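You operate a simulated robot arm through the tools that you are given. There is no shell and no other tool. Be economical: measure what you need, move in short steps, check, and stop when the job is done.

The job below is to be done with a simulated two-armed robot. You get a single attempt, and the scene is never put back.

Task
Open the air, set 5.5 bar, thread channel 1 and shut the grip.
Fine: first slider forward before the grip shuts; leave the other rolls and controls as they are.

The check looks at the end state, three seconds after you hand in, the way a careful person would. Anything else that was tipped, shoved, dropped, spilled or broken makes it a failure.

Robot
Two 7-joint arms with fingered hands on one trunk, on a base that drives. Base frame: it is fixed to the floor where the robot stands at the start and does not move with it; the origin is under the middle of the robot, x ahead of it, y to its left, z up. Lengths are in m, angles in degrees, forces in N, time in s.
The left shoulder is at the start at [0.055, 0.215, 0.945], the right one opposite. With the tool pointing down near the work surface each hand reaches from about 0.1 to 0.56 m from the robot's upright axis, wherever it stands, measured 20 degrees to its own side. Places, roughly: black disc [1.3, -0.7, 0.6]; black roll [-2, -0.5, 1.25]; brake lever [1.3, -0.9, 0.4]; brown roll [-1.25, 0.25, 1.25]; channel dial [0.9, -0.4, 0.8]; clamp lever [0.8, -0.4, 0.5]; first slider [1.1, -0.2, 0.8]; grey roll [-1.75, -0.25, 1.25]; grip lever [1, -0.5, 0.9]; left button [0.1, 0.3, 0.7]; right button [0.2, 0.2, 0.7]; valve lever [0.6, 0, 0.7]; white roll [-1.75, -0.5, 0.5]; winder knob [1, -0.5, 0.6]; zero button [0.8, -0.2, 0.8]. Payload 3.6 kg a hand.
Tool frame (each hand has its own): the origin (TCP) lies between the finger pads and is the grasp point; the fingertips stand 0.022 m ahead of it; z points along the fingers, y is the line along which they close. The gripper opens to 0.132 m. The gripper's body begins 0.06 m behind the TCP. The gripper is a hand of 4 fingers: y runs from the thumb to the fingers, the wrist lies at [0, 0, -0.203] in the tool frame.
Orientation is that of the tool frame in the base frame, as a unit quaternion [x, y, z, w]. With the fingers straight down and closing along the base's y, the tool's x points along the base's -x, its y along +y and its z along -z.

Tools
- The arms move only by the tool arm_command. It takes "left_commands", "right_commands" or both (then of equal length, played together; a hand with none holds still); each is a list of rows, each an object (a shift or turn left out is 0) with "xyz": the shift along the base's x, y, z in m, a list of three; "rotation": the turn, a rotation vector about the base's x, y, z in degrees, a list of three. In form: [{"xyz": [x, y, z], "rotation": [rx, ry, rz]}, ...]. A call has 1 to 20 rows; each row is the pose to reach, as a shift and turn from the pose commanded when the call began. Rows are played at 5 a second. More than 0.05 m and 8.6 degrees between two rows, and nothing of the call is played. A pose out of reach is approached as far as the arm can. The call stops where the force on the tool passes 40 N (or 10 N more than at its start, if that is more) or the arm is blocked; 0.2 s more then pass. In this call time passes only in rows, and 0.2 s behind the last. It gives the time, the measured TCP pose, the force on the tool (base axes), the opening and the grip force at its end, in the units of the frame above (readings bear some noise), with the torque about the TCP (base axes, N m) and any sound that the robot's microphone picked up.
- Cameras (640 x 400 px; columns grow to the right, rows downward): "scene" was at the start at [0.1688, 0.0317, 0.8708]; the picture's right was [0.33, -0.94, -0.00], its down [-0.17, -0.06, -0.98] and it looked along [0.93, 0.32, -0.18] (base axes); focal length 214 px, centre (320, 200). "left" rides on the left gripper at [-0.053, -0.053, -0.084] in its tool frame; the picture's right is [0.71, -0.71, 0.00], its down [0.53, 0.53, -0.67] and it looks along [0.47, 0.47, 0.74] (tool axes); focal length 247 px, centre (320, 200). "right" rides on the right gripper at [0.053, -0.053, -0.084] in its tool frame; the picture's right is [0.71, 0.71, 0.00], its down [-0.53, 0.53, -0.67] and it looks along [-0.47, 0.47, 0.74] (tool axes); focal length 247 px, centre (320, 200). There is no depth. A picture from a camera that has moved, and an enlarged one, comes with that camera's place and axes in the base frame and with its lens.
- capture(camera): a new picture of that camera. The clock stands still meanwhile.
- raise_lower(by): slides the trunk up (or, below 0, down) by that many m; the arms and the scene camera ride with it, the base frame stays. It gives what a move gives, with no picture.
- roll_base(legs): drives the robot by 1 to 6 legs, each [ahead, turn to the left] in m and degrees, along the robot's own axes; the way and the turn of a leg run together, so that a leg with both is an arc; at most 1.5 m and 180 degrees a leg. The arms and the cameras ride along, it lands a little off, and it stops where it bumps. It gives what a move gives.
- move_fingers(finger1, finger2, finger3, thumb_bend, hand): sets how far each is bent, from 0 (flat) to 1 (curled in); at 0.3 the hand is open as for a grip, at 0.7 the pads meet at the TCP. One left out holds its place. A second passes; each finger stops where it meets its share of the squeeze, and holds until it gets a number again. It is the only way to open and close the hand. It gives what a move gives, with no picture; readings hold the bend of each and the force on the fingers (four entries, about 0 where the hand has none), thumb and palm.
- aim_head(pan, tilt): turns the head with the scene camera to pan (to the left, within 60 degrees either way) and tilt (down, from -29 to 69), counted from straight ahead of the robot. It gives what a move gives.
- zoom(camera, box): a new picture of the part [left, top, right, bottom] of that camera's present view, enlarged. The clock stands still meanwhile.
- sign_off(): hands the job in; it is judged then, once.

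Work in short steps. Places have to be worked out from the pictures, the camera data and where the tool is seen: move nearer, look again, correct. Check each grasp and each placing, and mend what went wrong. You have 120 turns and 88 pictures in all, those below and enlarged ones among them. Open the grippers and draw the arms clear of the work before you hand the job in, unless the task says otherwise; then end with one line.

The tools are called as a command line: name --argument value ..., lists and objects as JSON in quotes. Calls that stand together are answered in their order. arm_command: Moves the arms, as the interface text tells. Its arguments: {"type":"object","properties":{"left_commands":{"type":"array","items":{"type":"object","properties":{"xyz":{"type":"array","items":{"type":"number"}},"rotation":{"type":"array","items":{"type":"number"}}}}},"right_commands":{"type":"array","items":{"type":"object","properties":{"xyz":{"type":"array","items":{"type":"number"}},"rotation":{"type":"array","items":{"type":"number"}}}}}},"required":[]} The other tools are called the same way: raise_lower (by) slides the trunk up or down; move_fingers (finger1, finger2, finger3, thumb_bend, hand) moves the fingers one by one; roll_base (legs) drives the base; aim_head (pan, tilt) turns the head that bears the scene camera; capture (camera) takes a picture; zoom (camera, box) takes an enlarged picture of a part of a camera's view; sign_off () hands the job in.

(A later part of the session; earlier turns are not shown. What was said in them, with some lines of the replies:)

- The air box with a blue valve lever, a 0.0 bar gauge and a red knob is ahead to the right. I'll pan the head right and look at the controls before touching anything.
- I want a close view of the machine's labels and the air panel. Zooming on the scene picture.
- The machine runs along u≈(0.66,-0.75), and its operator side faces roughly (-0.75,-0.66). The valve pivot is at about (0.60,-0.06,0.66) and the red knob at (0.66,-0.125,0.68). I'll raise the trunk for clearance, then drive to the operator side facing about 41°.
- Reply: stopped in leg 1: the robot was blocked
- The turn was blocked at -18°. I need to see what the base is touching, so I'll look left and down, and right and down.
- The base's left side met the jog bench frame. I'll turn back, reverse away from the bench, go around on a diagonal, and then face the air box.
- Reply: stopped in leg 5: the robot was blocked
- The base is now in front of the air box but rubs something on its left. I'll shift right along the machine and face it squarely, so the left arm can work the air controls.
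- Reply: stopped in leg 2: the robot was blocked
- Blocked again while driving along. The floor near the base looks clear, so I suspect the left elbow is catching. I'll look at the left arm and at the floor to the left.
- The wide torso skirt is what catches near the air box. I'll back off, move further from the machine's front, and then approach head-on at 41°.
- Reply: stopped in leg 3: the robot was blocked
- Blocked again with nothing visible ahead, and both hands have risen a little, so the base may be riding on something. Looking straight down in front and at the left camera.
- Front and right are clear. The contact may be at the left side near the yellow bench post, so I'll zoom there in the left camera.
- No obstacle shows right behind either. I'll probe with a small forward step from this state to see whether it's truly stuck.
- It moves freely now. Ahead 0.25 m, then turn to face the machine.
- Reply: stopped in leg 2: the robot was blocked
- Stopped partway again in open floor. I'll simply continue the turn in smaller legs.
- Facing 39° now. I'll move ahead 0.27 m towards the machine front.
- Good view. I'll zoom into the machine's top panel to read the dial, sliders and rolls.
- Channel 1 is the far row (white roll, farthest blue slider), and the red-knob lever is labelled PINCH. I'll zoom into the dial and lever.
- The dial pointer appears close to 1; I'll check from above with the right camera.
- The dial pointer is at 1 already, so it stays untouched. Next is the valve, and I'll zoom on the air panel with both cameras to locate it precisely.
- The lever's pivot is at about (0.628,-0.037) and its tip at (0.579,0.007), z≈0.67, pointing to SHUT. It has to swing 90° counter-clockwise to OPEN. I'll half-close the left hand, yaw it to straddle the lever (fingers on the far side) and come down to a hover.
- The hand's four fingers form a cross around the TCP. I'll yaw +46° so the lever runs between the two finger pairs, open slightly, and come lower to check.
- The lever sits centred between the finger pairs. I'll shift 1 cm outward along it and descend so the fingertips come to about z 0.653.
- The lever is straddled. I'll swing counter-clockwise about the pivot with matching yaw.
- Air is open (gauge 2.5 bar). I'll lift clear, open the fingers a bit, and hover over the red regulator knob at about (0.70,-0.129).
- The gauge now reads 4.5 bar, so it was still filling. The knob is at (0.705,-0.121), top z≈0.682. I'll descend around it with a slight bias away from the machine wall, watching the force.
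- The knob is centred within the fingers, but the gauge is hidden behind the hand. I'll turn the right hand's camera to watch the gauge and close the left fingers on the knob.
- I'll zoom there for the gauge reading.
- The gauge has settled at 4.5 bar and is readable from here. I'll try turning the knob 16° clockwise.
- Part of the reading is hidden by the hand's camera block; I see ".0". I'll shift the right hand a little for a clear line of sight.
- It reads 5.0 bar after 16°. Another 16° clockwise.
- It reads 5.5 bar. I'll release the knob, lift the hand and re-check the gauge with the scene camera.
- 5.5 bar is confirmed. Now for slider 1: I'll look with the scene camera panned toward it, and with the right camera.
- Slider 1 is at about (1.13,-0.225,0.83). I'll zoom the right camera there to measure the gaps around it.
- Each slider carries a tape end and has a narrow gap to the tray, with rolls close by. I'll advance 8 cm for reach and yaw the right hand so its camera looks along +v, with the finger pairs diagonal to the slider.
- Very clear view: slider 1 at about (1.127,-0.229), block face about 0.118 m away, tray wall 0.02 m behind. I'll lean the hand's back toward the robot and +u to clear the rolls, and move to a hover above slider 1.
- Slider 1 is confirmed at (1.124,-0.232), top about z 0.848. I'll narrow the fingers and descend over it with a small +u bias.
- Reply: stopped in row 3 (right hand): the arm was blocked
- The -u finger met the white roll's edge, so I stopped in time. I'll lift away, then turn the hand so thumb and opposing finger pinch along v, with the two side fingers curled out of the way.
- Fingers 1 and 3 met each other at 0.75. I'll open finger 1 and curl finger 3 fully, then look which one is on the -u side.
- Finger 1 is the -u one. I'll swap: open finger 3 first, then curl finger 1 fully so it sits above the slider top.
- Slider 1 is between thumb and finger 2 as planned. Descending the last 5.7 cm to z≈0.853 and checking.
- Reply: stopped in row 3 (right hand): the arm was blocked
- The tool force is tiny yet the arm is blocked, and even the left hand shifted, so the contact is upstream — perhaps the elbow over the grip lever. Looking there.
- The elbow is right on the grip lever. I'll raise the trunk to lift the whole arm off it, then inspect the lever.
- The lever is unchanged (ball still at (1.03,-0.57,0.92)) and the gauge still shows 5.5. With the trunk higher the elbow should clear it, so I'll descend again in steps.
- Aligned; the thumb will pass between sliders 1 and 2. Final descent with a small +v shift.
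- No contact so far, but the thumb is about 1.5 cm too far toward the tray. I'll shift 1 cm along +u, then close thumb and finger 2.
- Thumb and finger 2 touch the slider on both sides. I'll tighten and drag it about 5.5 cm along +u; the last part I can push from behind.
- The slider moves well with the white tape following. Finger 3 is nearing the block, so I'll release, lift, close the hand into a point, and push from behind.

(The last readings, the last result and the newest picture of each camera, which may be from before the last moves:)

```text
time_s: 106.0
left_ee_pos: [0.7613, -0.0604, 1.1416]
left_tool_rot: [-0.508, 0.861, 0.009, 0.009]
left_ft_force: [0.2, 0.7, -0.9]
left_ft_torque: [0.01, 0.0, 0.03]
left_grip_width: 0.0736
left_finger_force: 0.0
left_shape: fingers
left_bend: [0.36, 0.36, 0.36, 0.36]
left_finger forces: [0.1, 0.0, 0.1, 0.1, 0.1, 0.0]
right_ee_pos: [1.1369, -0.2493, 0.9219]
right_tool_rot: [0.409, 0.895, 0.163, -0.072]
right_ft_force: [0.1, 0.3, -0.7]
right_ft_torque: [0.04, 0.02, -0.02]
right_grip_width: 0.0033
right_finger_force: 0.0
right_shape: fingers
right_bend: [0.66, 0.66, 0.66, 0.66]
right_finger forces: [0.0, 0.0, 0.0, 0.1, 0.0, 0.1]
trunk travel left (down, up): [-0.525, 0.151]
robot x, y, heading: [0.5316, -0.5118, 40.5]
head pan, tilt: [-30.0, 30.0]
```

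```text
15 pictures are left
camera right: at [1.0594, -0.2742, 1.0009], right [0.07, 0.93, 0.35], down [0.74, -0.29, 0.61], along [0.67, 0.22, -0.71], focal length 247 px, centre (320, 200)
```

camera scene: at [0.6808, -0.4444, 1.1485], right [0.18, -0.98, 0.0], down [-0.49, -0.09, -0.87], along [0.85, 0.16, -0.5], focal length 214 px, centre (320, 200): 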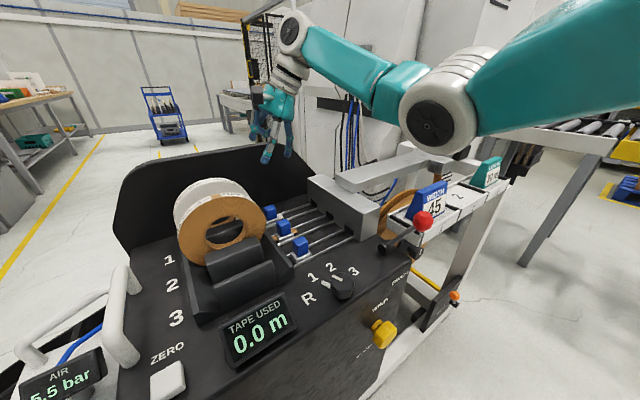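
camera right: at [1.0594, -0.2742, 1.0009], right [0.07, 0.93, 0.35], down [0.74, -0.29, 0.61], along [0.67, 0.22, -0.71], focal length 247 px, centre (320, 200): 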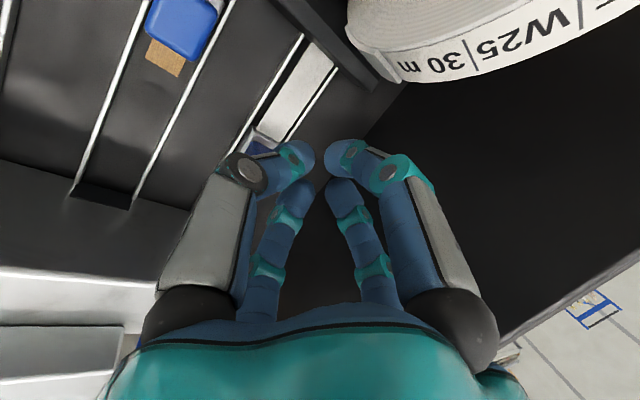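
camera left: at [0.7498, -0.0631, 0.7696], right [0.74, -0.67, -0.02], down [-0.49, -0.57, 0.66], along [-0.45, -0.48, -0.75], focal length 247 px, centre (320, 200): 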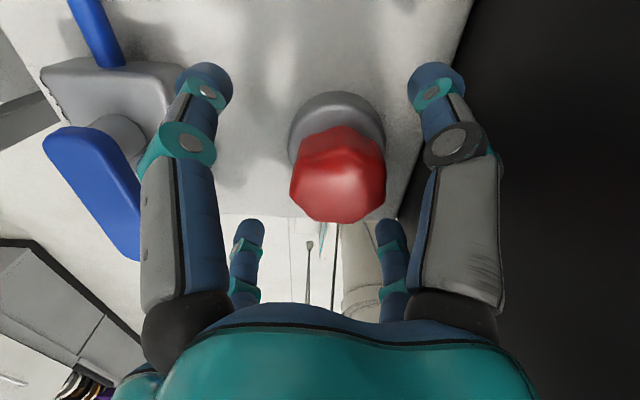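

The closed fingertips sit just behind the slider. I'll descend and push it 5.5 cm further, straightening the hand as it goes.

arm_command --right_commands '[{"xyz": [-0.0033, 0.0038, -0.025]}, {"xyz": [-0.0033, 0.0038, -0.05]}, {"xyz": [-0.0033, 0.0038, -0.07]}, {"xyz": [0.0033, -0.0038, -0.07], "rotation": [-2, -1.8, 0]}, {"xyz": [0.01, -0.011, -0.07], "rotation": [-4, -3.5, 0]}, {"xyz": [0.0165, -0.0188, -0.07], "rotation": [-6, -5.2, 0]}, {"xyz": [0.023, -0.0264, -0.07], "rotation": [-8, -7, 0]}, {"xyz": [0.0296, -0.034, -0.07], "rotation": [-10, -8.7, 0]}, {"xyz": [0.0362, -0.0415, -0.07], "rotation": [-11.3, -9.9, 0]}]'

capture --camera "right"

```text
time_s: 108.0
left_ee_pos: [0.7605, -0.0585, 1.1413]
left_tool_rot: [-0.509, 0.861, 0.009, 0.011]
left_ft_force: [0.2, 0.3, -0.5]
left_ft_torque: [0.05, -0.03, 0.01]
left_grip_width: 0.0738
left_finger_force: 0.1
left_shape: fingers
left_bend: [0.36, 0.36, 0.36, 0.36]
left_finger forces: [0.0, 0.0, 0.0, 0.1, 0.1, 0.1]
right_ee_pos: [1.1699, -0.2874, 0.8549]
right_tool_rot: [0.396, 0.91, 0.113, 0.045]
right_ft_force: [-7.3, 10.5, 8.8]
right_ft_torque: [0.1, 0.04, 0.14]
right_grip_width: 0.0049
right_finger_force: 9.0
right_shape: fingers
right_bend: [0.65, 0.66, 0.72, 0.66]
right_finger forces: [0.0, 5.7, 11.6, 0.0, 0.0, 0.0]
trunk travel left (down, up): [-0.525, 0.151]
robot x, y, heading: [0.5325, -0.5099, 40.3]
head pan, tilt: [-30.0, 30.0]
```

```text
14 pictures are left
camera right: at [1.0797, -0.2978, 0.9236], right [0.02, 0.98, 0.17], down [0.62, -0.15, 0.77], along [0.79, 0.09, -0.61], focal length 247 px, centre (320, 200)
```

right: 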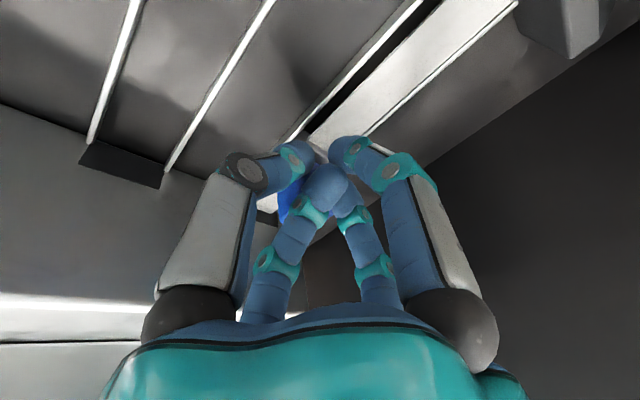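

Pushing force is about 13 N. I need a side view to see how far the slider has gone.

aim_head --pan -12 --tilt 30

zoom --camera "scene" --box '[270, 80, 430, 200]'

```text
time_s: 108.8
left_ee_pos: [0.7584, -0.058, 1.142]
left_tool_rot: [-0.508, 0.861, 0.009, 0.011]
left_ft_force: [0.4, -0.7, 0.9]
left_ft_torque: [0.01, -0.02, 0.01]
left_grip_width: 0.0741
left_finger_force: 0.1
left_shape: fingers
left_bend: [0.36, 0.36, 0.36, 0.36]
left_finger forces: [0.0, 0.0, 0.0, 0.1, 0.1, 0.0]
right_ee_pos: [1.169, -0.2882, 0.8563]
right_tool_rot: [0.397, 0.91, 0.112, 0.045]
right_ft_force: [-9.1, 13.7, 14.5]
right_ft_torque: [0.08, -0.04, 0.26]
right_grip_width: 0.0051
right_finger_force: 12.0
right_shape: fingers
right_bend: [0.64, 0.65, 0.72, 0.66]
right_finger forces: [0.0, 11.3, 12.7, 0.1, 0.0, 0.1]
trunk travel left (down, up): [-0.525, 0.151]
robot x, y, heading: [0.5338, -0.5137, 40.3]
head pan, tilt: [-12.0, 30.0]
```

```text
3.33 times, centred on (350, 140) of scene
camera zoom: at [0.6689, -0.417, 1.1487], right [0.48, -0.88, 0.0], down [-0.44, -0.24, -0.87], along [0.76, 0.41, -0.5], focal length 715 px, centre (220, 400)
```

zoom: 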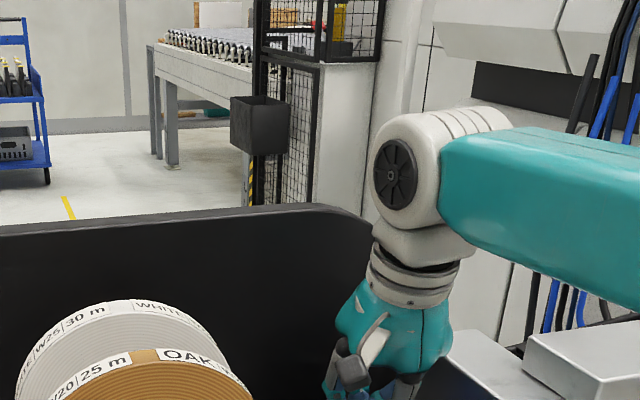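

The box was aimed too high. Zooming lower.

zoom --camera "scene" --box '[290, 160, 470, 290]'

```text
3.08 times, centred on (380, 225) of scene
camera zoom: at [0.6689, -0.417, 1.1487], right [0.48, -0.88, 0.0], down [-0.44, -0.24, -0.87], along [0.76, 0.41, -0.5], focal length 660 px, centre (135, 123)
```

zoom: 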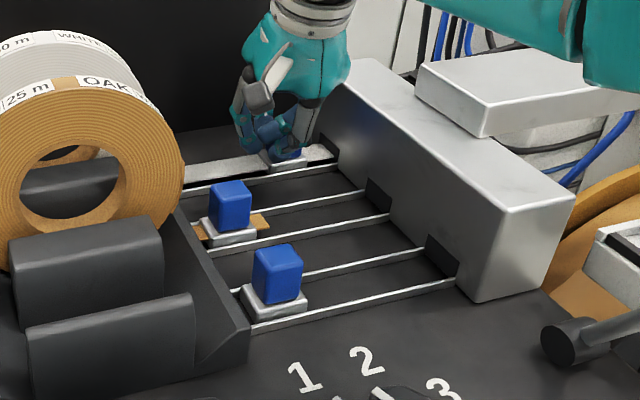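

Slider 1 is up by the block with its tape in the slot, and the force suggests the end stop. One more small push will tell.

arm_command --right_commands '[{"xyz": [0.003, -0.0035, 0]}, {"xyz": [0.006, -0.007, 0]}, {"xyz": [0.009, -0.0105, 0]}]'

zoom --camera "scene" --box '[320, 180, 420, 245]'

```text
time_s: 109.6
left_ee_pos: [0.7614, -0.0604, 1.1434]
left_tool_rot: [-0.508, 0.861, 0.01, 0.011]
left_ft_force: [1.0, 0.5, 1.0]
left_ft_torque: [0.02, 0.02, -0.01]
left_grip_width: 0.0738
left_finger_force: 0.1
left_shape: fingers
left_bend: [0.36, 0.36, 0.36, 0.36]
left_finger forces: [0.0, 0.0, 0.0, 0.0, 0.0, 0.0]
right_ee_pos: [1.1695, -0.2893, 0.8562]
right_tool_rot: [0.391, 0.912, 0.117, 0.032]
right_ft_force: [-12.2, 6.3, 6.0]
right_ft_torque: [0.05, 0.06, 0.14]
right_grip_width: 0.0049
right_finger_force: 8.6
right_shape: fingers
right_bend: [0.65, 0.65, 0.72, 0.66]
right_finger forces: [0.0, 6.7, 10.4, 0.0, 0.0, 0.0]
trunk travel left (down, up): [-0.525, 0.151]
robot x, y, heading: [0.536, -0.5125, 40.3]
head pan, tilt: [-12.0, 30.0]
stopped in row 3 (right hand): the force on the tool passed its limit at 41 N (the readings are from after the stop); the commanded pose is now the measured one
```

```text
6.15 times, centred on (370, 212) of scene
camera zoom: at [0.6705, -0.4188, 1.1486], right [0.48, -0.88, 0.0], down [-0.44, -0.24, -0.87], along [0.76, 0.41, -0.5], focal length 1320 px, centre (12, 123)
```

zoom: 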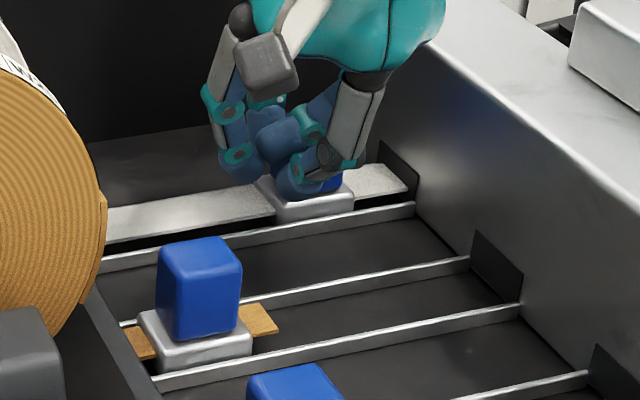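

Force rose to 41 N without any motion, so the slider is at its stop with the tape in slot 1. I'll back off slightly and lift the hand.

arm_command --right_commands '[{"xyz": [-0.0066, 0.0075, 0]}, {"xyz": [-0.01, 0.011, 0.02]}, {"xyz": [-0.01, 0.011, 0.06]}, {"xyz": [-0.01, 0.011, 0.1]}, {"xyz": [-0.01, 0.011, 0.14]}, {"xyz": [-0.01, 0.011, 0.18]}, {"xyz": [-0.03, -0.02, 0.2]}, {"xyz": [-0.05, -0.055, 0.21]}, {"xyz": [-0.07, -0.09, 0.21]}]'

zoom --camera "scene" --box '[290, 160, 530, 310]'

```text
time_s: 111.6
left_ee_pos: [0.7604, -0.0606, 1.1431]
left_tool_rot: [-0.508, 0.861, 0.01, 0.011]
left_ft_force: [0.5, -0.4, 0.0]
left_ft_torque: [0.02, -0.04, 0.0]
left_grip_width: 0.0739
left_finger_force: 0.1
left_shape: fingers
left_bend: [0.36, 0.36, 0.36, 0.36]
left_finger forces: [0.0, 0.1, 0.1, 0.1, 0.0, 0.0]
right_ee_pos: [1.0991, -0.3824, 1.0637]
right_tool_rot: [0.393, 0.912, 0.114, 0.036]
right_ft_force: [-0.3, -0.1, 0.2]
right_ft_torque: [0.04, 0.01, -0.02]
right_grip_width: 0.0036
right_finger_force: 0.0
right_shape: fingers
right_bend: [0.66, 0.66, 0.66, 0.66]
right_finger forces: [0.1, 0.0, 0.1, 0.0, 0.0, 0.0]
trunk travel left (down, up): [-0.525, 0.151]
robot x, y, heading: [0.5329, -0.5114, 40.4]
head pan, tilt: [-12.0, 30.0]
```

```text
2.67 times, centred on (410, 235) of scene
camera zoom: at [0.6707, -0.4184, 1.1486], right [0.48, -0.88, 0.0], down [-0.44, -0.24, -0.87], along [0.76, 0.41, -0.5], focal length 572 px, centre (80, 107)
```

zoom: 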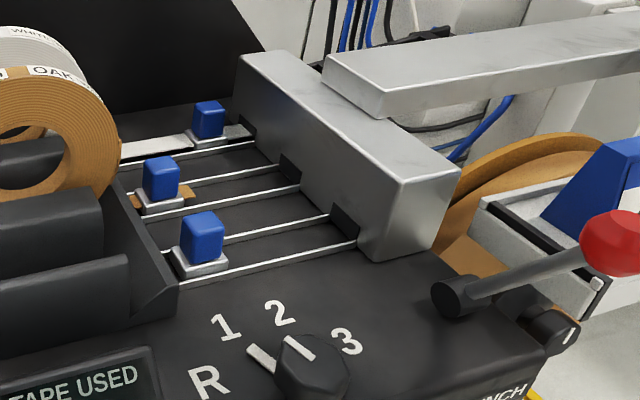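

Slider 1 is forward with its tape at the slot, and sliders 2 and 3 are unchanged. Next the pinch lever: pivot at about (1.06,-0.523,0.818), ball at (1.03,-0.57,0.921), leaning to the operator. I'll bring the closed right hand to the operator side of the ball.

arm_command --right_commands '[{"xyz": [-0.021, -0.04, 0.01]}, {"xyz": [-0.042, -0.08, 0.01]}, {"xyz": [-0.063, -0.12, 0.01]}, {"xyz": [-0.084, -0.16, 0.01]}, {"xyz": [-0.105, -0.2, 0.01]}, {"xyz": [-0.124, -0.238, 0]}, {"xyz": [-0.124, -0.238, -0.045]}, {"xyz": [-0.124, -0.238, -0.09]}, {"xyz": [-0.124, -0.238, -0.135]}]'

aim_head --pan -40 --tilt 35

capture --camera "scene"

```text
time_s: 113.6
left_ee_pos: [0.761, -0.0596, 1.142]
left_tool_rot: [-0.508, 0.861, 0.009, 0.01]
left_ft_force: [-0.2, -0.4, 0.0]
left_ft_torque: [-0.03, 0.04, 0.02]
left_grip_width: 0.0741
left_finger_force: 0.1
left_shape: fingers
left_bend: [0.36, 0.36, 0.36, 0.36]
left_finger forces: [0.0, 0.0, 0.0, 0.0, 0.0, 0.0]
right_ee_pos: [0.9789, -0.6159, 0.93]
right_tool_rot: [0.392, 0.912, 0.113, 0.036]
right_ft_force: [-0.1, -0.2, 0.5]
right_ft_torque: [-0.01, -0.02, 0.03]
right_grip_width: 0.0035
right_finger_force: 0.0
right_shape: fingers
right_bend: [0.66, 0.66, 0.66, 0.66]
right_finger forces: [0.0, 0.1, 0.1, 0.0, 0.1, 0.0]
right hand out of reach, approached as far as the arm can: row 6, 7, 8
trunk travel left (down, up): [-0.525, 0.151]
robot x, y, heading: [0.531, -0.5101, 40.6]
head pan, tilt: [-12.0, 30.0]
```

```text
time_s: 114.5
left_ee_pos: [0.7621, -0.0594, 1.1432]
left_tool_rot: [-0.508, 0.861, 0.009, 0.011]
left_ft_force: [0.4, 0.3, 0.0]
left_ft_torque: [0.01, 0.02, 0.01]
left_grip_width: 0.0737
left_finger_force: 0.0
left_shape: fingers
left_bend: [0.36, 0.36, 0.36, 0.36]
left_finger forces: [0.0, 0.0, 0.0, 0.0, 0.1, 0.0]
right_ee_pos: [0.9787, -0.6169, 0.9313]
right_tool_rot: [0.394, 0.911, 0.114, 0.036]
right_ft_force: [-0.4, 0.0, -0.6]
right_ft_torque: [0.0, -0.03, -0.04]
right_grip_width: 0.0033
right_finger_force: 0.1
right_shape: fingers
right_bend: [0.66, 0.66, 0.66, 0.66]
right_finger forces: [0.1, 0.0, 0.0, 0.0, 0.0, 0.1]
trunk travel left (down, up): [-0.525, 0.151]
robot x, y, heading: [0.5342, -0.5116, 40.4]
head pan, tilt: [-40.0, 35.0]
```

```text
9 pictures are left
camera scene: at [0.6796, -0.4602, 1.1407], right [0.01, -1.0, 0.0], down [-0.57, -0.01, -0.82], along [0.82, 0.01, -0.57], focal length 214 px, centre (320, 200)
```

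scene: 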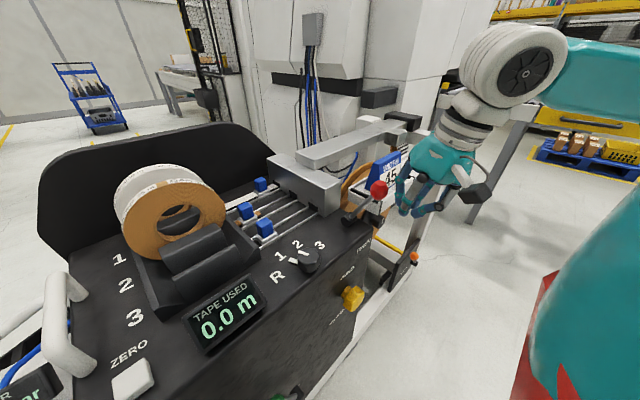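

The hand is on the operator side of the ball. I'll push along +v in small steps.

arm_command --right_commands '[{"xyz": [0.0113, 0.0099, 0]}, {"xyz": [0.0226, 0.0197, 0]}, {"xyz": [0.034, 0.0296, 0]}, {"xyz": [0.0452, 0.0394, 0]}, {"xyz": [0.0565, 0.0493, 0]}, {"xyz": [0.0679, 0.0591, 0]}]'

zoom --camera "scene" --box '[270, 120, 510, 270]'

```text
time_s: 115.9
left_ee_pos: [0.7626, -0.0606, 1.142]
left_tool_rot: [-0.508, 0.861, 0.009, 0.011]
left_ft_force: [0.0, -0.1, 0.7]
left_ft_torque: [-0.01, 0.02, -0.01]
left_grip_width: 0.0736
left_finger_force: 0.1
left_shape: fingers
left_bend: [0.36, 0.36, 0.36, 0.36]
left_finger forces: [0.0, 0.0, 0.1, 0.0, 0.1, 0.0]
right_ee_pos: [1.0463, -0.5604, 0.9306]
right_tool_rot: [0.393, 0.912, 0.114, 0.036]
right_ft_force: [-0.2, 0.2, -0.3]
right_ft_torque: [-0.02, 0.01, 0.01]
right_grip_width: 0.0035
right_finger_force: 0.0
right_shape: fingers
right_bend: [0.66, 0.66, 0.66, 0.66]
right_finger forces: [0.1, 0.0, 0.1, 0.0, 0.0, 0.0]
trunk travel left (down, up): [-0.525, 0.151]
robot x, y, heading: [0.5356, -0.5104, 40.4]
head pan, tilt: [-40.0, 35.0]
```

```text
2.67 times, centred on (390, 195) of scene
camera zoom: at [0.6797, -0.4601, 1.1406], right [0.01, -1.0, 0.0], down [-0.57, -0.01, -0.82], along [0.82, 0.01, -0.57], focal length 572 px, centre (133, 213)
```

zoom: 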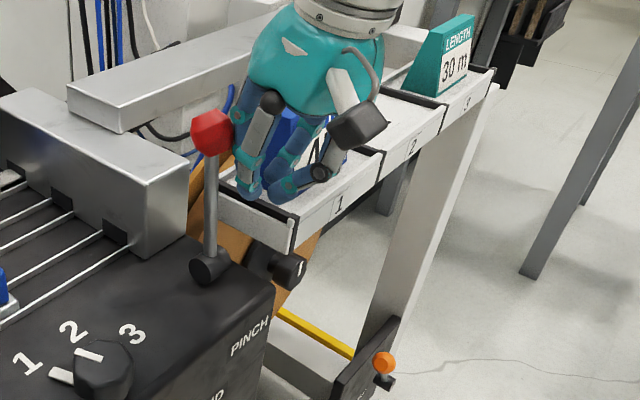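

The lever is following the push freely; the ball is now past upright at about (1.085,-0.518). I'll continue +v until it meets its stop.

arm_command --right_commands '[{"xyz": [0.0075, 0.0066, -0.002]}, {"xyz": [0.015, 0.0131, -0.004]}, {"xyz": [0.0226, 0.0197, -0.007]}, {"xyz": [0.0302, 0.0263, -0.01]}, {"xyz": [0.0377, 0.0329, -0.013]}]'

zoom --camera "scene" --box '[270, 120, 510, 270]'

```text
time_s: 117.1
left_ee_pos: [0.7608, -0.0592, 1.1429]
left_tool_rot: [-0.508, 0.861, 0.009, 0.011]
left_ft_force: [1.0, -1.0, 0.4]
left_ft_torque: [0.0, -0.01, 0.01]
left_grip_width: 0.0737
left_finger_force: 0.1
left_shape: fingers
left_bend: [0.36, 0.36, 0.36, 0.36]
left_finger forces: [0.1, 0.0, 0.0, 0.0, 0.0, 0.0]
right_ee_pos: [1.0845, -0.5287, 0.9164]
right_tool_rot: [0.393, 0.912, 0.114, 0.036]
right_ft_force: [-0.2, -0.1, 0.6]
right_ft_torque: [0.04, 0.0, -0.01]
right_grip_width: 0.0032
right_finger_force: 0.1
right_shape: fingers
right_bend: [0.66, 0.66, 0.66, 0.66]
right_finger forces: [0.0, 0.0, 0.0, 0.1, 0.0, 0.0]
trunk travel left (down, up): [-0.525, 0.151]
robot x, y, heading: [0.533, -0.5085, 40.3]
head pan, tilt: [-40.0, 35.0]
```

```text
2.67 times, centred on (390, 195) of scene
camera zoom: at [0.6797, -0.4601, 1.1406], right [0.01, -1.0, 0.0], down [-0.57, -0.01, -0.82], along [0.82, 0.01, -0.57], focal length 572 px, centre (133, 213)
```

zoom: 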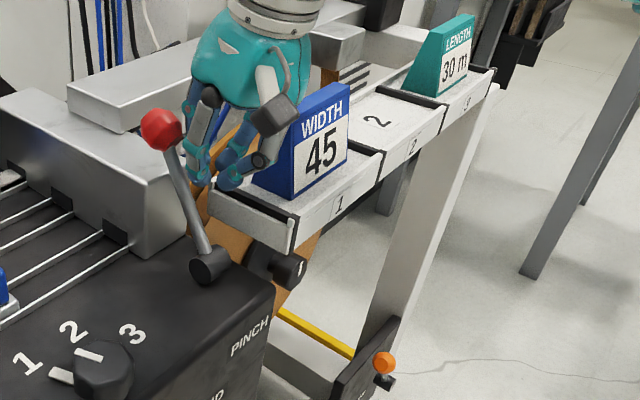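

The lever now leans about 30° away with almost no force. I'll push a little more to find the stop.

arm_command --right_commands '[{"xyz": [0.006, 0.0053, -0.003]}, {"xyz": [0.012, 0.0105, -0.006]}, {"xyz": [0.018, 0.0158, -0.009]}, {"xyz": [0.024, 0.021, -0.012]}]'

zoom --camera "scene" --box '[270, 120, 510, 270]'

```text
time_s: 118.1
left_ee_pos: [0.758, -0.0635, 1.1456]
left_tool_rot: [-0.509, 0.861, 0.01, 0.013]
left_ft_force: [0.4, 0.7, 0.2]
left_ft_torque: [-0.01, -0.01, 0.0]
left_grip_width: 0.0739
left_finger_force: 0.0
left_shape: fingers
left_bend: [0.36, 0.36, 0.36, 0.36]
left_finger forces: [0.1, 0.0, 0.0, 0.0, 0.0, 0.0]
right_ee_pos: [1.1052, -0.5131, 0.904]
right_tool_rot: [0.394, 0.911, 0.111, 0.037]
right_ft_force: [-11.8, -34.8, 14.0]
right_ft_torque: [0.4, 0.23, 0.09]
right_grip_width: 0.0
right_finger_force: 21.6
right_shape: fingers
right_bend: [0.72, 0.69, 0.66, 0.66]
right_finger forces: [28.9, 14.1, 0.0, 0.1, 0.1, 0.1]
trunk travel left (down, up): [-0.525, 0.151]
robot x, y, heading: [0.533, -0.5115, 40.4]
head pan, tilt: [-40.0, 35.0]
```

```text
2.67 times, centred on (390, 195) of scene
camera zoom: at [0.6765, -0.4649, 1.1414], right [0.01, -1.0, 0.0], down [-0.57, 0.0, -0.82], along [0.82, 0.01, -0.57], focal length 572 px, centre (133, 213)
```

zoom: 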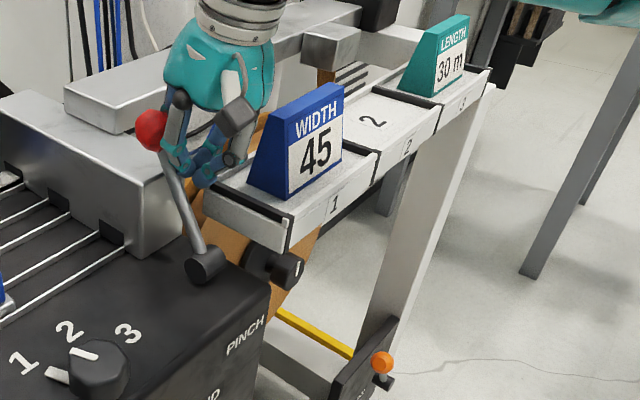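

A force of about 37 N means the lever is at its stop: the grip is shut. I'll back off along -v, lift clear, and open the hand.

arm_command --right_commands '[{"xyz": [-0.012, -0.01, 0.004]}, {"xyz": [-0.038, -0.033, 0.012]}, {"xyz": [-0.068, -0.059, 0.02]}, {"xyz": [-0.098, -0.085, 0.03]}, {"xyz": [-0.11, -0.096, 0.07]}, {"xyz": [-0.11, -0.096, 0.11]}, {"xyz": [-0.11, -0.096, 0.15]}]'

move_fingers --hand "right" --finger1 0.3 --finger2 0.3 --finger3 0.3 --thumb_bend 0.3

move_fingers --hand "left" --finger1 0.3 --finger2 0.3 --finger3 0.3 --thumb_bend 0.3

aim_head --pan -20 --tilt 38

capture --camera "scene"

```text
time_s: 119.7
left_ee_pos: [0.7613, -0.0586, 1.1436]
left_tool_rot: [-0.508, 0.861, 0.009, 0.01]
left_ft_force: [-0.5, 0.7, 0.5]
left_ft_torque: [0.0, -0.01, 0.0]
left_grip_width: 0.0737
left_finger_force: 0.1
left_shape: fingers
left_bend: [0.36, 0.36, 0.36, 0.36]
left_finger forces: [0.0, 0.1, 0.0, 0.0, 0.0, 0.0]
right_ee_pos: [0.9967, -0.603, 1.0547]
right_tool_rot: [0.392, 0.912, 0.113, 0.035]
right_ft_force: [0.5, -0.4, 0.1]
right_ft_torque: [-0.01, 0.01, 0.0]
right_grip_width: 0.0032
right_finger_force: 0.0
right_shape: fingers
right_bend: [0.66, 0.66, 0.66, 0.66]
right_finger forces: [0.1, 0.1, 0.1, 0.0, 0.1, 0.1]
trunk travel left (down, up): [-0.525, 0.151]
robot x, y, heading: [0.5346, -0.5156, 40.6]
head pan, tilt: [-40.0, 35.0]
```

```text
time_s: 120.7
left_ee_pos: [0.7602, -0.0596, 1.1423]
left_tool_rot: [-0.509, 0.861, 0.008, 0.01]
left_ft_force: [-0.1, 0.5, 0.6]
left_ft_torque: [0.02, 0.03, -0.02]
left_grip_width: 0.0737
left_finger_force: 0.1
left_shape: fingers
left_bend: [0.36, 0.36, 0.36, 0.36]
left_finger forces: [0.0, 0.0, 0.1, 0.0, 0.0, 0.0]
right_ee_pos: [0.9991, -0.602, 1.0541]
right_tool_rot: [0.393, 0.912, 0.113, 0.036]
right_ft_force: [-0.5, -0.3, 0.3]
right_ft_torque: [0.01, -0.02, -0.01]
right_grip_width: 0.0875
right_finger_force: 0.0
right_shape: fingers
right_bend: [0.3, 0.3, 0.3, 0.3]
right_finger forces: [0.0, 0.1, 0.0, 0.0, 0.0, 0.0]
trunk travel left (down, up): [-0.525, 0.151]
robot x, y, heading: [0.5354, -0.5096, 40.5]
head pan, tilt: [-40.0, 35.0]
```

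```text
time_s: 121.7
left_ee_pos: [0.761, -0.0595, 1.1438]
left_tool_rot: [-0.508, 0.861, 0.01, 0.011]
left_ft_force: [-0.3, 0.0, 0.2]
left_ft_torque: [-0.02, 0.0, 0.0]
left_grip_width: 0.0874
left_finger_force: 0.2
left_shape: fingers
left_bend: [0.3, 0.3, 0.3, 0.3]
left_finger forces: [0.1, 0.0, 0.1, 0.0, 0.0, 0.0]
right_ee_pos: [0.9982, -0.6023, 1.0539]
right_tool_rot: [0.393, 0.912, 0.113, 0.036]
right_ft_force: [0.7, 0.2, 0.2]
right_ft_torque: [-0.01, 0.0, 0.0]
right_grip_width: 0.0873
right_finger_force: 0.0
right_shape: fingers
right_bend: [0.3, 0.3, 0.3, 0.3]
right_finger forces: [0.0, 0.1, 0.0, 0.0, 0.0, 0.1]
trunk travel left (down, up): [-0.525, 0.151]
robot x, y, heading: [0.535, -0.5145, 40.3]
head pan, tilt: [-40.0, 35.0]
```

```text
time_s: 122.5
left_ee_pos: [0.7606, -0.0599, 1.1422]
left_tool_rot: [-0.508, 0.861, 0.009, 0.01]
left_ft_force: [-0.7, -0.1, 0.8]
left_ft_torque: [0.03, -0.02, 0.01]
left_grip_width: 0.0873
left_finger_force: 0.1
left_shape: fingers
left_bend: [0.3, 0.3, 0.3, 0.3]
left_finger forces: [0.0, 0.1, 0.0, 0.0, 0.0, 0.1]
right_ee_pos: [0.9987, -0.6026, 1.0549]
right_tool_rot: [0.393, 0.912, 0.113, 0.035]
right_ft_force: [1.4, -0.2, -0.6]
right_ft_torque: [-0.02, -0.02, 0.02]
right_grip_width: 0.0875
right_finger_force: 0.1
right_shape: fingers
right_bend: [0.3, 0.3, 0.3, 0.3]
right_finger forces: [0.0, 0.0, 0.0, 0.0, 0.0, 0.0]
trunk travel left (down, up): [-0.525, 0.151]
robot x, y, heading: [0.5357, -0.5096, 40.2]
head pan, tilt: [-20.0, 38.0]
```

```text
5 pictures are left
camera scene: at [0.6724, -0.4309, 1.1361], right [0.35, -0.94, 0.0], down [-0.58, -0.21, -0.79], along [0.74, 0.27, -0.62], focal length 214 px, centre (320, 200)
```

scene: 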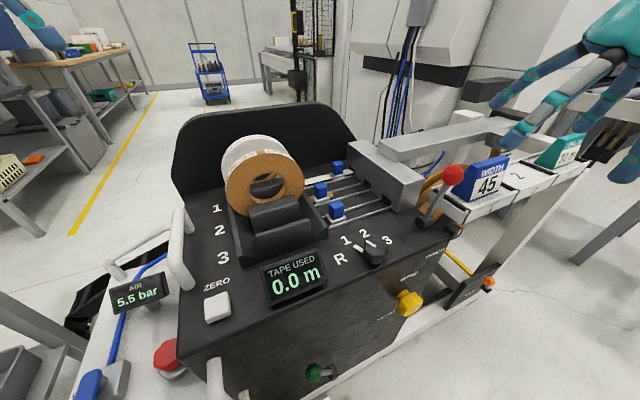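

Air 5.5 and the slider look right, but the lever seems to have come back. Zooming to check.

zoom --camera "scene" --box '[310, 140, 500, 260]'

```text
3.33 times, centred on (405, 200) of scene
camera zoom: at [0.6724, -0.4309, 1.1361], right [0.35, -0.94, 0.0], down [-0.58, -0.21, -0.79], along [0.74, 0.27, -0.62], focal length 715 px, centre (37, 200)
```

zoom: 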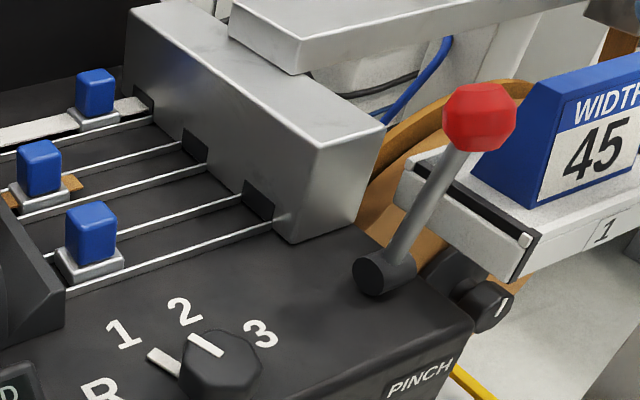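

The lever stands upright now, so the retreat dragged it back: it was caught between the fingertips. I'll repeat with the hand lower so the ball meets the outside of finger 2 and can't hook.

move_fingers --hand "right" --finger1 0.68 --finger2 0.6 --finger3 0.68 --thumb_bend 0.66

arm_command --right_commands '[{"xyz": [-0.008, -0.007, -0.045]}, {"xyz": [-0.008, -0.007, -0.09]}, {"xyz": [-0.008, -0.007, -0.135]}, {"xyz": [-0.008, -0.007, -0.168]}, {"xyz": [0.0014, 0.0012, -0.168]}, {"xyz": [0.0108, 0.0094, -0.168]}, {"xyz": [0.0202, 0.0176, -0.168]}, {"xyz": [0.0297, 0.0258, -0.168]}, {"xyz": [0.0391, 0.034, -0.168]}, {"xyz": [0.0485, 0.0422, -0.168]}, {"xyz": [0.058, 0.0505, -0.168]}, {"xyz": [0.0674, 0.0587, -0.168]}, {"xyz": [0.0768, 0.0669, -0.168]}, {"xyz": [0.0825, 0.0719, -0.168]}]'

```text
time_s: 123.5
left_ee_pos: [0.7612, -0.0589, 1.1432]
left_tool_rot: [-0.508, 0.861, 0.009, 0.011]
left_ft_force: [-0.5, -1.2, 0.2]
left_ft_torque: [0.01, 0.02, -0.01]
left_grip_width: 0.0874
left_finger_force: 0.1
left_shape: fingers
left_bend: [0.3, 0.3, 0.3, 0.3]
left_finger forces: [0.0, 0.1, 0.0, 0.1, 0.0, 0.0]
right_ee_pos: [0.9988, -0.6033, 1.0548]
right_tool_rot: [0.393, 0.912, 0.114, 0.036]
right_ft_force: [-0.8, -0.8, -0.2]
right_ft_torque: [-0.05, 0.03, -0.03]
right_grip_width: 0.0016
right_finger_force: 0.0
right_shape: fingers
right_bend: [0.68, 0.6, 0.68, 0.66]
right_finger forces: [0.0, 0.0, 0.0, 0.0, 0.0, 0.0]
trunk travel left (down, up): [-0.525, 0.151]
robot x, y, heading: [0.5364, -0.5114, 40.5]
head pan, tilt: [-20.0, 38.0]
```

```text
time_s: 126.5
left_ee_pos: [0.7611, -0.059, 1.143]
left_tool_rot: [-0.508, 0.861, 0.01, 0.011]
left_ft_force: [0.0, 0.5, -0.5]
left_ft_torque: [-0.02, -0.03, 0.01]
left_grip_width: 0.0871
left_finger_force: 0.0
left_shape: fingers
left_bend: [0.3, 0.3, 0.3, 0.3]
left_finger forces: [0.1, 0.0, 0.0, 0.0, 0.0, 0.0]
right_ee_pos: [1.0806, -0.5319, 0.8863]
right_tool_rot: [0.394, 0.912, 0.113, 0.035]
right_ft_force: [-0.2, -0.3, -0.9]
right_ft_torque: [0.01, 0.03, -0.02]
right_grip_width: 0.0015
right_finger_force: 0.1
right_shape: fingers
right_bend: [0.68, 0.6, 0.68, 0.66]
right_finger forces: [0.0, 0.0, 0.1, 0.0, 0.1, 0.1]
right hand out of reach, approached as far as the arm can: row 1
trunk travel left (down, up): [-0.525, 0.151]
robot x, y, heading: [0.5348, -0.5118, 40.2]
head pan, tilt: [-20.0, 38.0]
```

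No force yet. I'll check the lever with one picture.

zoom --camera "scene" --box '[330, 130, 510, 250]'

```text
3.33 times, centred on (420, 190) of scene
camera zoom: at [0.6724, -0.4307, 1.1361], right [0.35, -0.94, 0.0], down [-0.58, -0.22, -0.79], along [0.74, 0.27, -0.62], focal length 715 px, centre (-13, 233)
```

zoom: 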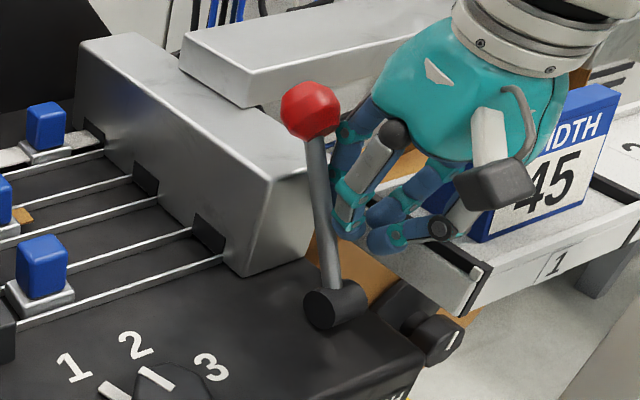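

The lever leans about 38–40° away from the operator. A small extra push will seat it, then I back straight out along -v.

arm_command --right_commands '[{"xyz": [0.004, 0.0035, 0]}, {"xyz": [0.0075, 0.0066, 0]}, {"xyz": [0.011, 0.0096, 0]}, {"xyz": [0.015, 0.0131, 0]}]'

```text
time_s: 127.5
left_ee_pos: [0.7598, -0.0627, 1.1443]
left_tool_rot: [-0.509, 0.861, 0.011, 0.012]
left_ft_force: [0.2, 0.0, -0.1]
left_ft_torque: [0.01, 0.02, -0.05]
left_grip_width: 0.0873
left_finger_force: 0.1
left_shape: fingers
left_bend: [0.3, 0.3, 0.3, 0.3]
left_finger forces: [0.0, 0.0, 0.0, 0.0, 0.0, 0.1]
right_ee_pos: [1.095, -0.524, 0.8852]
right_tool_rot: [0.394, 0.912, 0.111, 0.035]
right_ft_force: [-4.8, -26.4, 1.0]
right_ft_torque: [0.62, 0.0, -0.24]
right_grip_width: 0.0002
right_finger_force: 12.7
right_shape: fingers
right_bend: [0.71, 0.66, 0.68, 0.66]
right_finger forces: [7.1, 18.5, 0.0, 0.1, 0.0, 0.0]
trunk travel left (down, up): [-0.525, 0.151]
robot x, y, heading: [0.5332, -0.5137, 40.4]
head pan, tilt: [-20.0, 38.0]
```

The lever is seated at its stop (26 N). The contact force points mostly along -y, so I'll separate that way first, then go back along -v and up.

arm_command --right_commands '[{"xyz": [-0.001, -0.007, 0]}, {"xyz": [-0.002, -0.014, 0]}, {"xyz": [-0.004, -0.02, 0]}, {"xyz": [-0.015, -0.03, 0]}, {"xyz": [-0.035, -0.047, 0]}, {"xyz": [-0.06, -0.07, 0]}, {"xyz": [-0.085, -0.09, 0.01]}]'

zoom --camera "scene" --box '[280, 110, 500, 260]'

```text
time_s: 129.1
left_ee_pos: [0.7596, -0.059, 1.1438]
left_tool_rot: [-0.509, 0.861, 0.01, 0.011]
left_ft_force: [0.4, 0.4, -0.5]
left_ft_torque: [0.0, 0.0, 0.01]
left_grip_width: 0.0875
left_finger_force: 0.0
left_shape: fingers
left_bend: [0.3, 0.3, 0.3, 0.3]
left_finger forces: [0.0, 0.0, 0.0, 0.0, 0.1, 0.0]
right_ee_pos: [1.012, -0.6092, 0.9007]
right_tool_rot: [0.392, 0.912, 0.113, 0.036]
right_ft_force: [0.7, -0.6, 0.1]
right_ft_torque: [-0.02, 0.0, -0.01]
right_grip_width: 0.0013
right_finger_force: 0.0
right_shape: fingers
right_bend: [0.68, 0.6, 0.68, 0.66]
right_finger forces: [0.0, 0.1, 0.0, 0.0, 0.0, 0.0]
trunk travel left (down, up): [-0.525, 0.151]
robot x, y, heading: [0.5347, -0.5138, 40.7]
head pan, tilt: [-20.0, 38.0]
```

```text
2.67 times, centred on (390, 185) of scene
camera zoom: at [0.6718, -0.431, 1.1362], right [0.35, -0.94, 0.0], down [-0.58, -0.22, -0.79], along [0.74, 0.28, -0.62], focal length 572 px, centre (133, 240)
```

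zoom: 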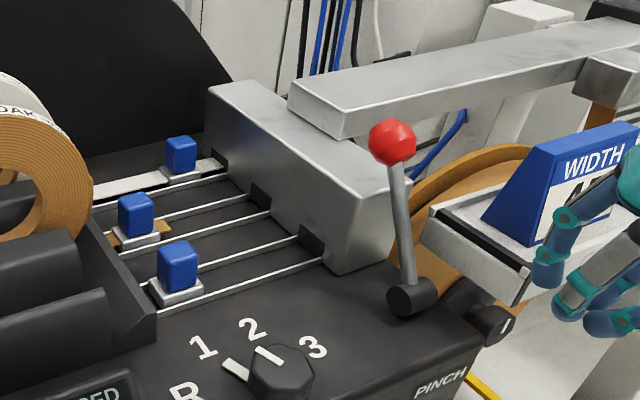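

The lever stays shut, leaning away, with sliders, dial and sign intact. I'll raise the right hand, open it, and back the robot off.

arm_command --right_commands '[{"xyz": [-0.01, -0.005, 0.04]}, {"xyz": [-0.015, -0.01, 0.08]}, {"xyz": [-0.015, -0.01, 0.12]}, {"xyz": [-0.015, -0.01, 0.16]}]'

move_fingers --hand "right" --finger1 0.3 --finger2 0.3 --finger3 0.3 --thumb_bend 0.3

roll_base --legs '[[-0.25, 0]]'

aim_head --pan -5 --tilt 30

capture --camera "scene"

```text
time_s: 130.1
left_ee_pos: [0.7611, -0.0598, 1.1434]
left_tool_rot: [-0.509, 0.861, 0.01, 0.011]
left_ft_force: [-0.7, -0.8, -0.6]
left_ft_torque: [0.0, 0.01, 0.0]
left_grip_width: 0.0876
left_finger_force: 0.1
left_shape: fingers
left_bend: [0.3, 0.3, 0.3, 0.3]
left_finger forces: [0.0, 0.0, 0.0, 0.0, 0.1, 0.0]
right_ee_pos: [0.9943, -0.615, 1.0583]
right_tool_rot: [0.393, 0.912, 0.114, 0.035]
right_ft_force: [-0.3, 0.5, 0.2]
right_ft_torque: [0.0, 0.0, 0.0]
right_grip_width: 0.0013
right_finger_force: 0.0
right_shape: fingers
right_bend: [0.68, 0.6, 0.68, 0.66]
right_finger forces: [0.0, 0.1, 0.0, 0.0, 0.0, 0.0]
trunk travel left (down, up): [-0.525, 0.151]
robot x, y, heading: [0.536, -0.5109, 40.5]
head pan, tilt: [-20.0, 38.0]
```

```text
time_s: 131.1
left_ee_pos: [0.7608, -0.0598, 1.1419]
left_tool_rot: [-0.508, 0.861, 0.01, 0.011]
left_ft_force: [0.3, 1.2, 0.6]
left_ft_torque: [0.01, 0.01, -0.03]
left_grip_width: 0.0876
left_finger_force: 0.0
left_shape: fingers
left_bend: [0.3, 0.3, 0.3, 0.3]
left_finger forces: [0.0, 0.0, 0.1, 0.1, 0.1, 0.0]
right_ee_pos: [0.9949, -0.6161, 1.0576]
right_tool_rot: [0.393, 0.912, 0.114, 0.035]
right_ft_force: [-0.5, 0.1, -0.6]
right_ft_torque: [0.0, 0.01, 0.01]
right_grip_width: 0.0872
right_finger_force: 0.1
right_shape: fingers
right_bend: [0.3, 0.3, 0.3, 0.3]
right_finger forces: [0.0, 0.0, 0.0, 0.0, 0.1, 0.0]
trunk travel left (down, up): [-0.525, 0.151]
robot x, y, heading: [0.5338, -0.5132, 40.7]
head pan, tilt: [-20.0, 38.0]
```

```text
time_s: 132.9
left_ee_pos: [0.5697, -0.2228, 1.1434]
left_tool_rot: [-0.508, 0.861, 0.01, 0.011]
left_ft_force: [0.7, 0.2, -0.7]
left_ft_torque: [-0.02, 0.0, -0.03]
left_grip_width: 0.0874
left_finger_force: 0.0
left_shape: fingers
left_bend: [0.3, 0.3, 0.3, 0.3]
left_finger forces: [0.0, 0.0, 0.1, 0.1, 0.0, 0.1]
right_ee_pos: [0.8026, -0.7806, 1.0577]
right_tool_rot: [0.393, 0.912, 0.115, 0.036]
right_ft_force: [-1.0, -0.3, 0.2]
right_ft_torque: [0.01, -0.02, 0.02]
right_grip_width: 0.0875
right_finger_force: 0.1
right_shape: fingers
right_bend: [0.3, 0.3, 0.3, 0.3]
right_finger forces: [0.1, 0.1, 0.0, 0.0, 0.0, 0.0]
trunk travel left (down, up): [-0.525, 0.151]
robot x, y, heading: [0.3384, -0.6722, 40.6]
head pan, tilt: [-20.0, 38.0]
```

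```text
time_s: 133.7
left_ee_pos: [0.5716, -0.2225, 1.1437]
left_tool_rot: [-0.508, 0.861, 0.009, 0.011]
left_ft_force: [-0.1, 0.0, 0.0]
left_ft_torque: [0.01, -0.01, -0.02]
left_grip_width: 0.0877
left_finger_force: 0.1
left_shape: fingers
left_bend: [0.3, 0.3, 0.3, 0.3]
left_finger forces: [0.0, 0.0, 0.0, 0.0, 0.1, 0.0]
right_ee_pos: [0.8048, -0.7788, 1.0575]
right_tool_rot: [0.392, 0.912, 0.114, 0.036]
right_ft_force: [0.1, 0.7, 0.0]
right_ft_torque: [0.0, -0.03, -0.01]
right_grip_width: 0.0874
right_finger_force: 0.1
right_shape: fingers
right_bend: [0.3, 0.3, 0.3, 0.3]
right_finger forces: [0.0, 0.0, 0.0, 0.0, 0.1, 0.0]
trunk travel left (down, up): [-0.525, 0.151]
robot x, y, heading: [0.3415, -0.674, 40.4]
head pan, tilt: [-5.0, 30.0]
```

```text
1 pictures are left
camera scene: at [0.4747, -0.5712, 1.1484], right [0.58, -0.82, 0.0], down [-0.41, -0.29, -0.87], along [0.71, 0.5, -0.5], focal length 214 px, centre (320, 200)
```

scene: 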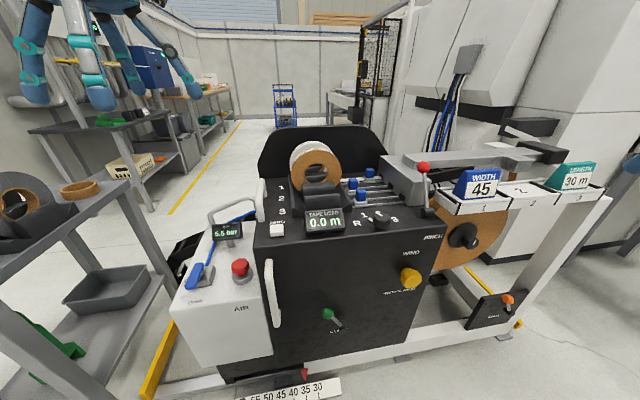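

The air is open at 5.5 bar, slider 1 is forward, the pinch lever is still against its stop away from the operator, and both hands are open and clear. Handing in.

sign_off

```text
The job is handed in.
```

The air is open and set to 5.5 bar. Channel 1 is threaded, with slider 1 pushed forward before the grip was shut. The grip lever leans away from the operator; I took that as shut, since nothing on it marks which way closes. The channel dial already pointed at 1, so I left it alone. While I worked on the slider, my right arm pressed on the grip lever without moving it. On my first try at shutting the grip, the lever was dragged back upright as my hand withdrew, so I pushed it home again. The base was blocked several times while driving in, mostly near the jog bench and air box. I saw nothing moved by it, and the other rolls, sliders and controls look as they were.
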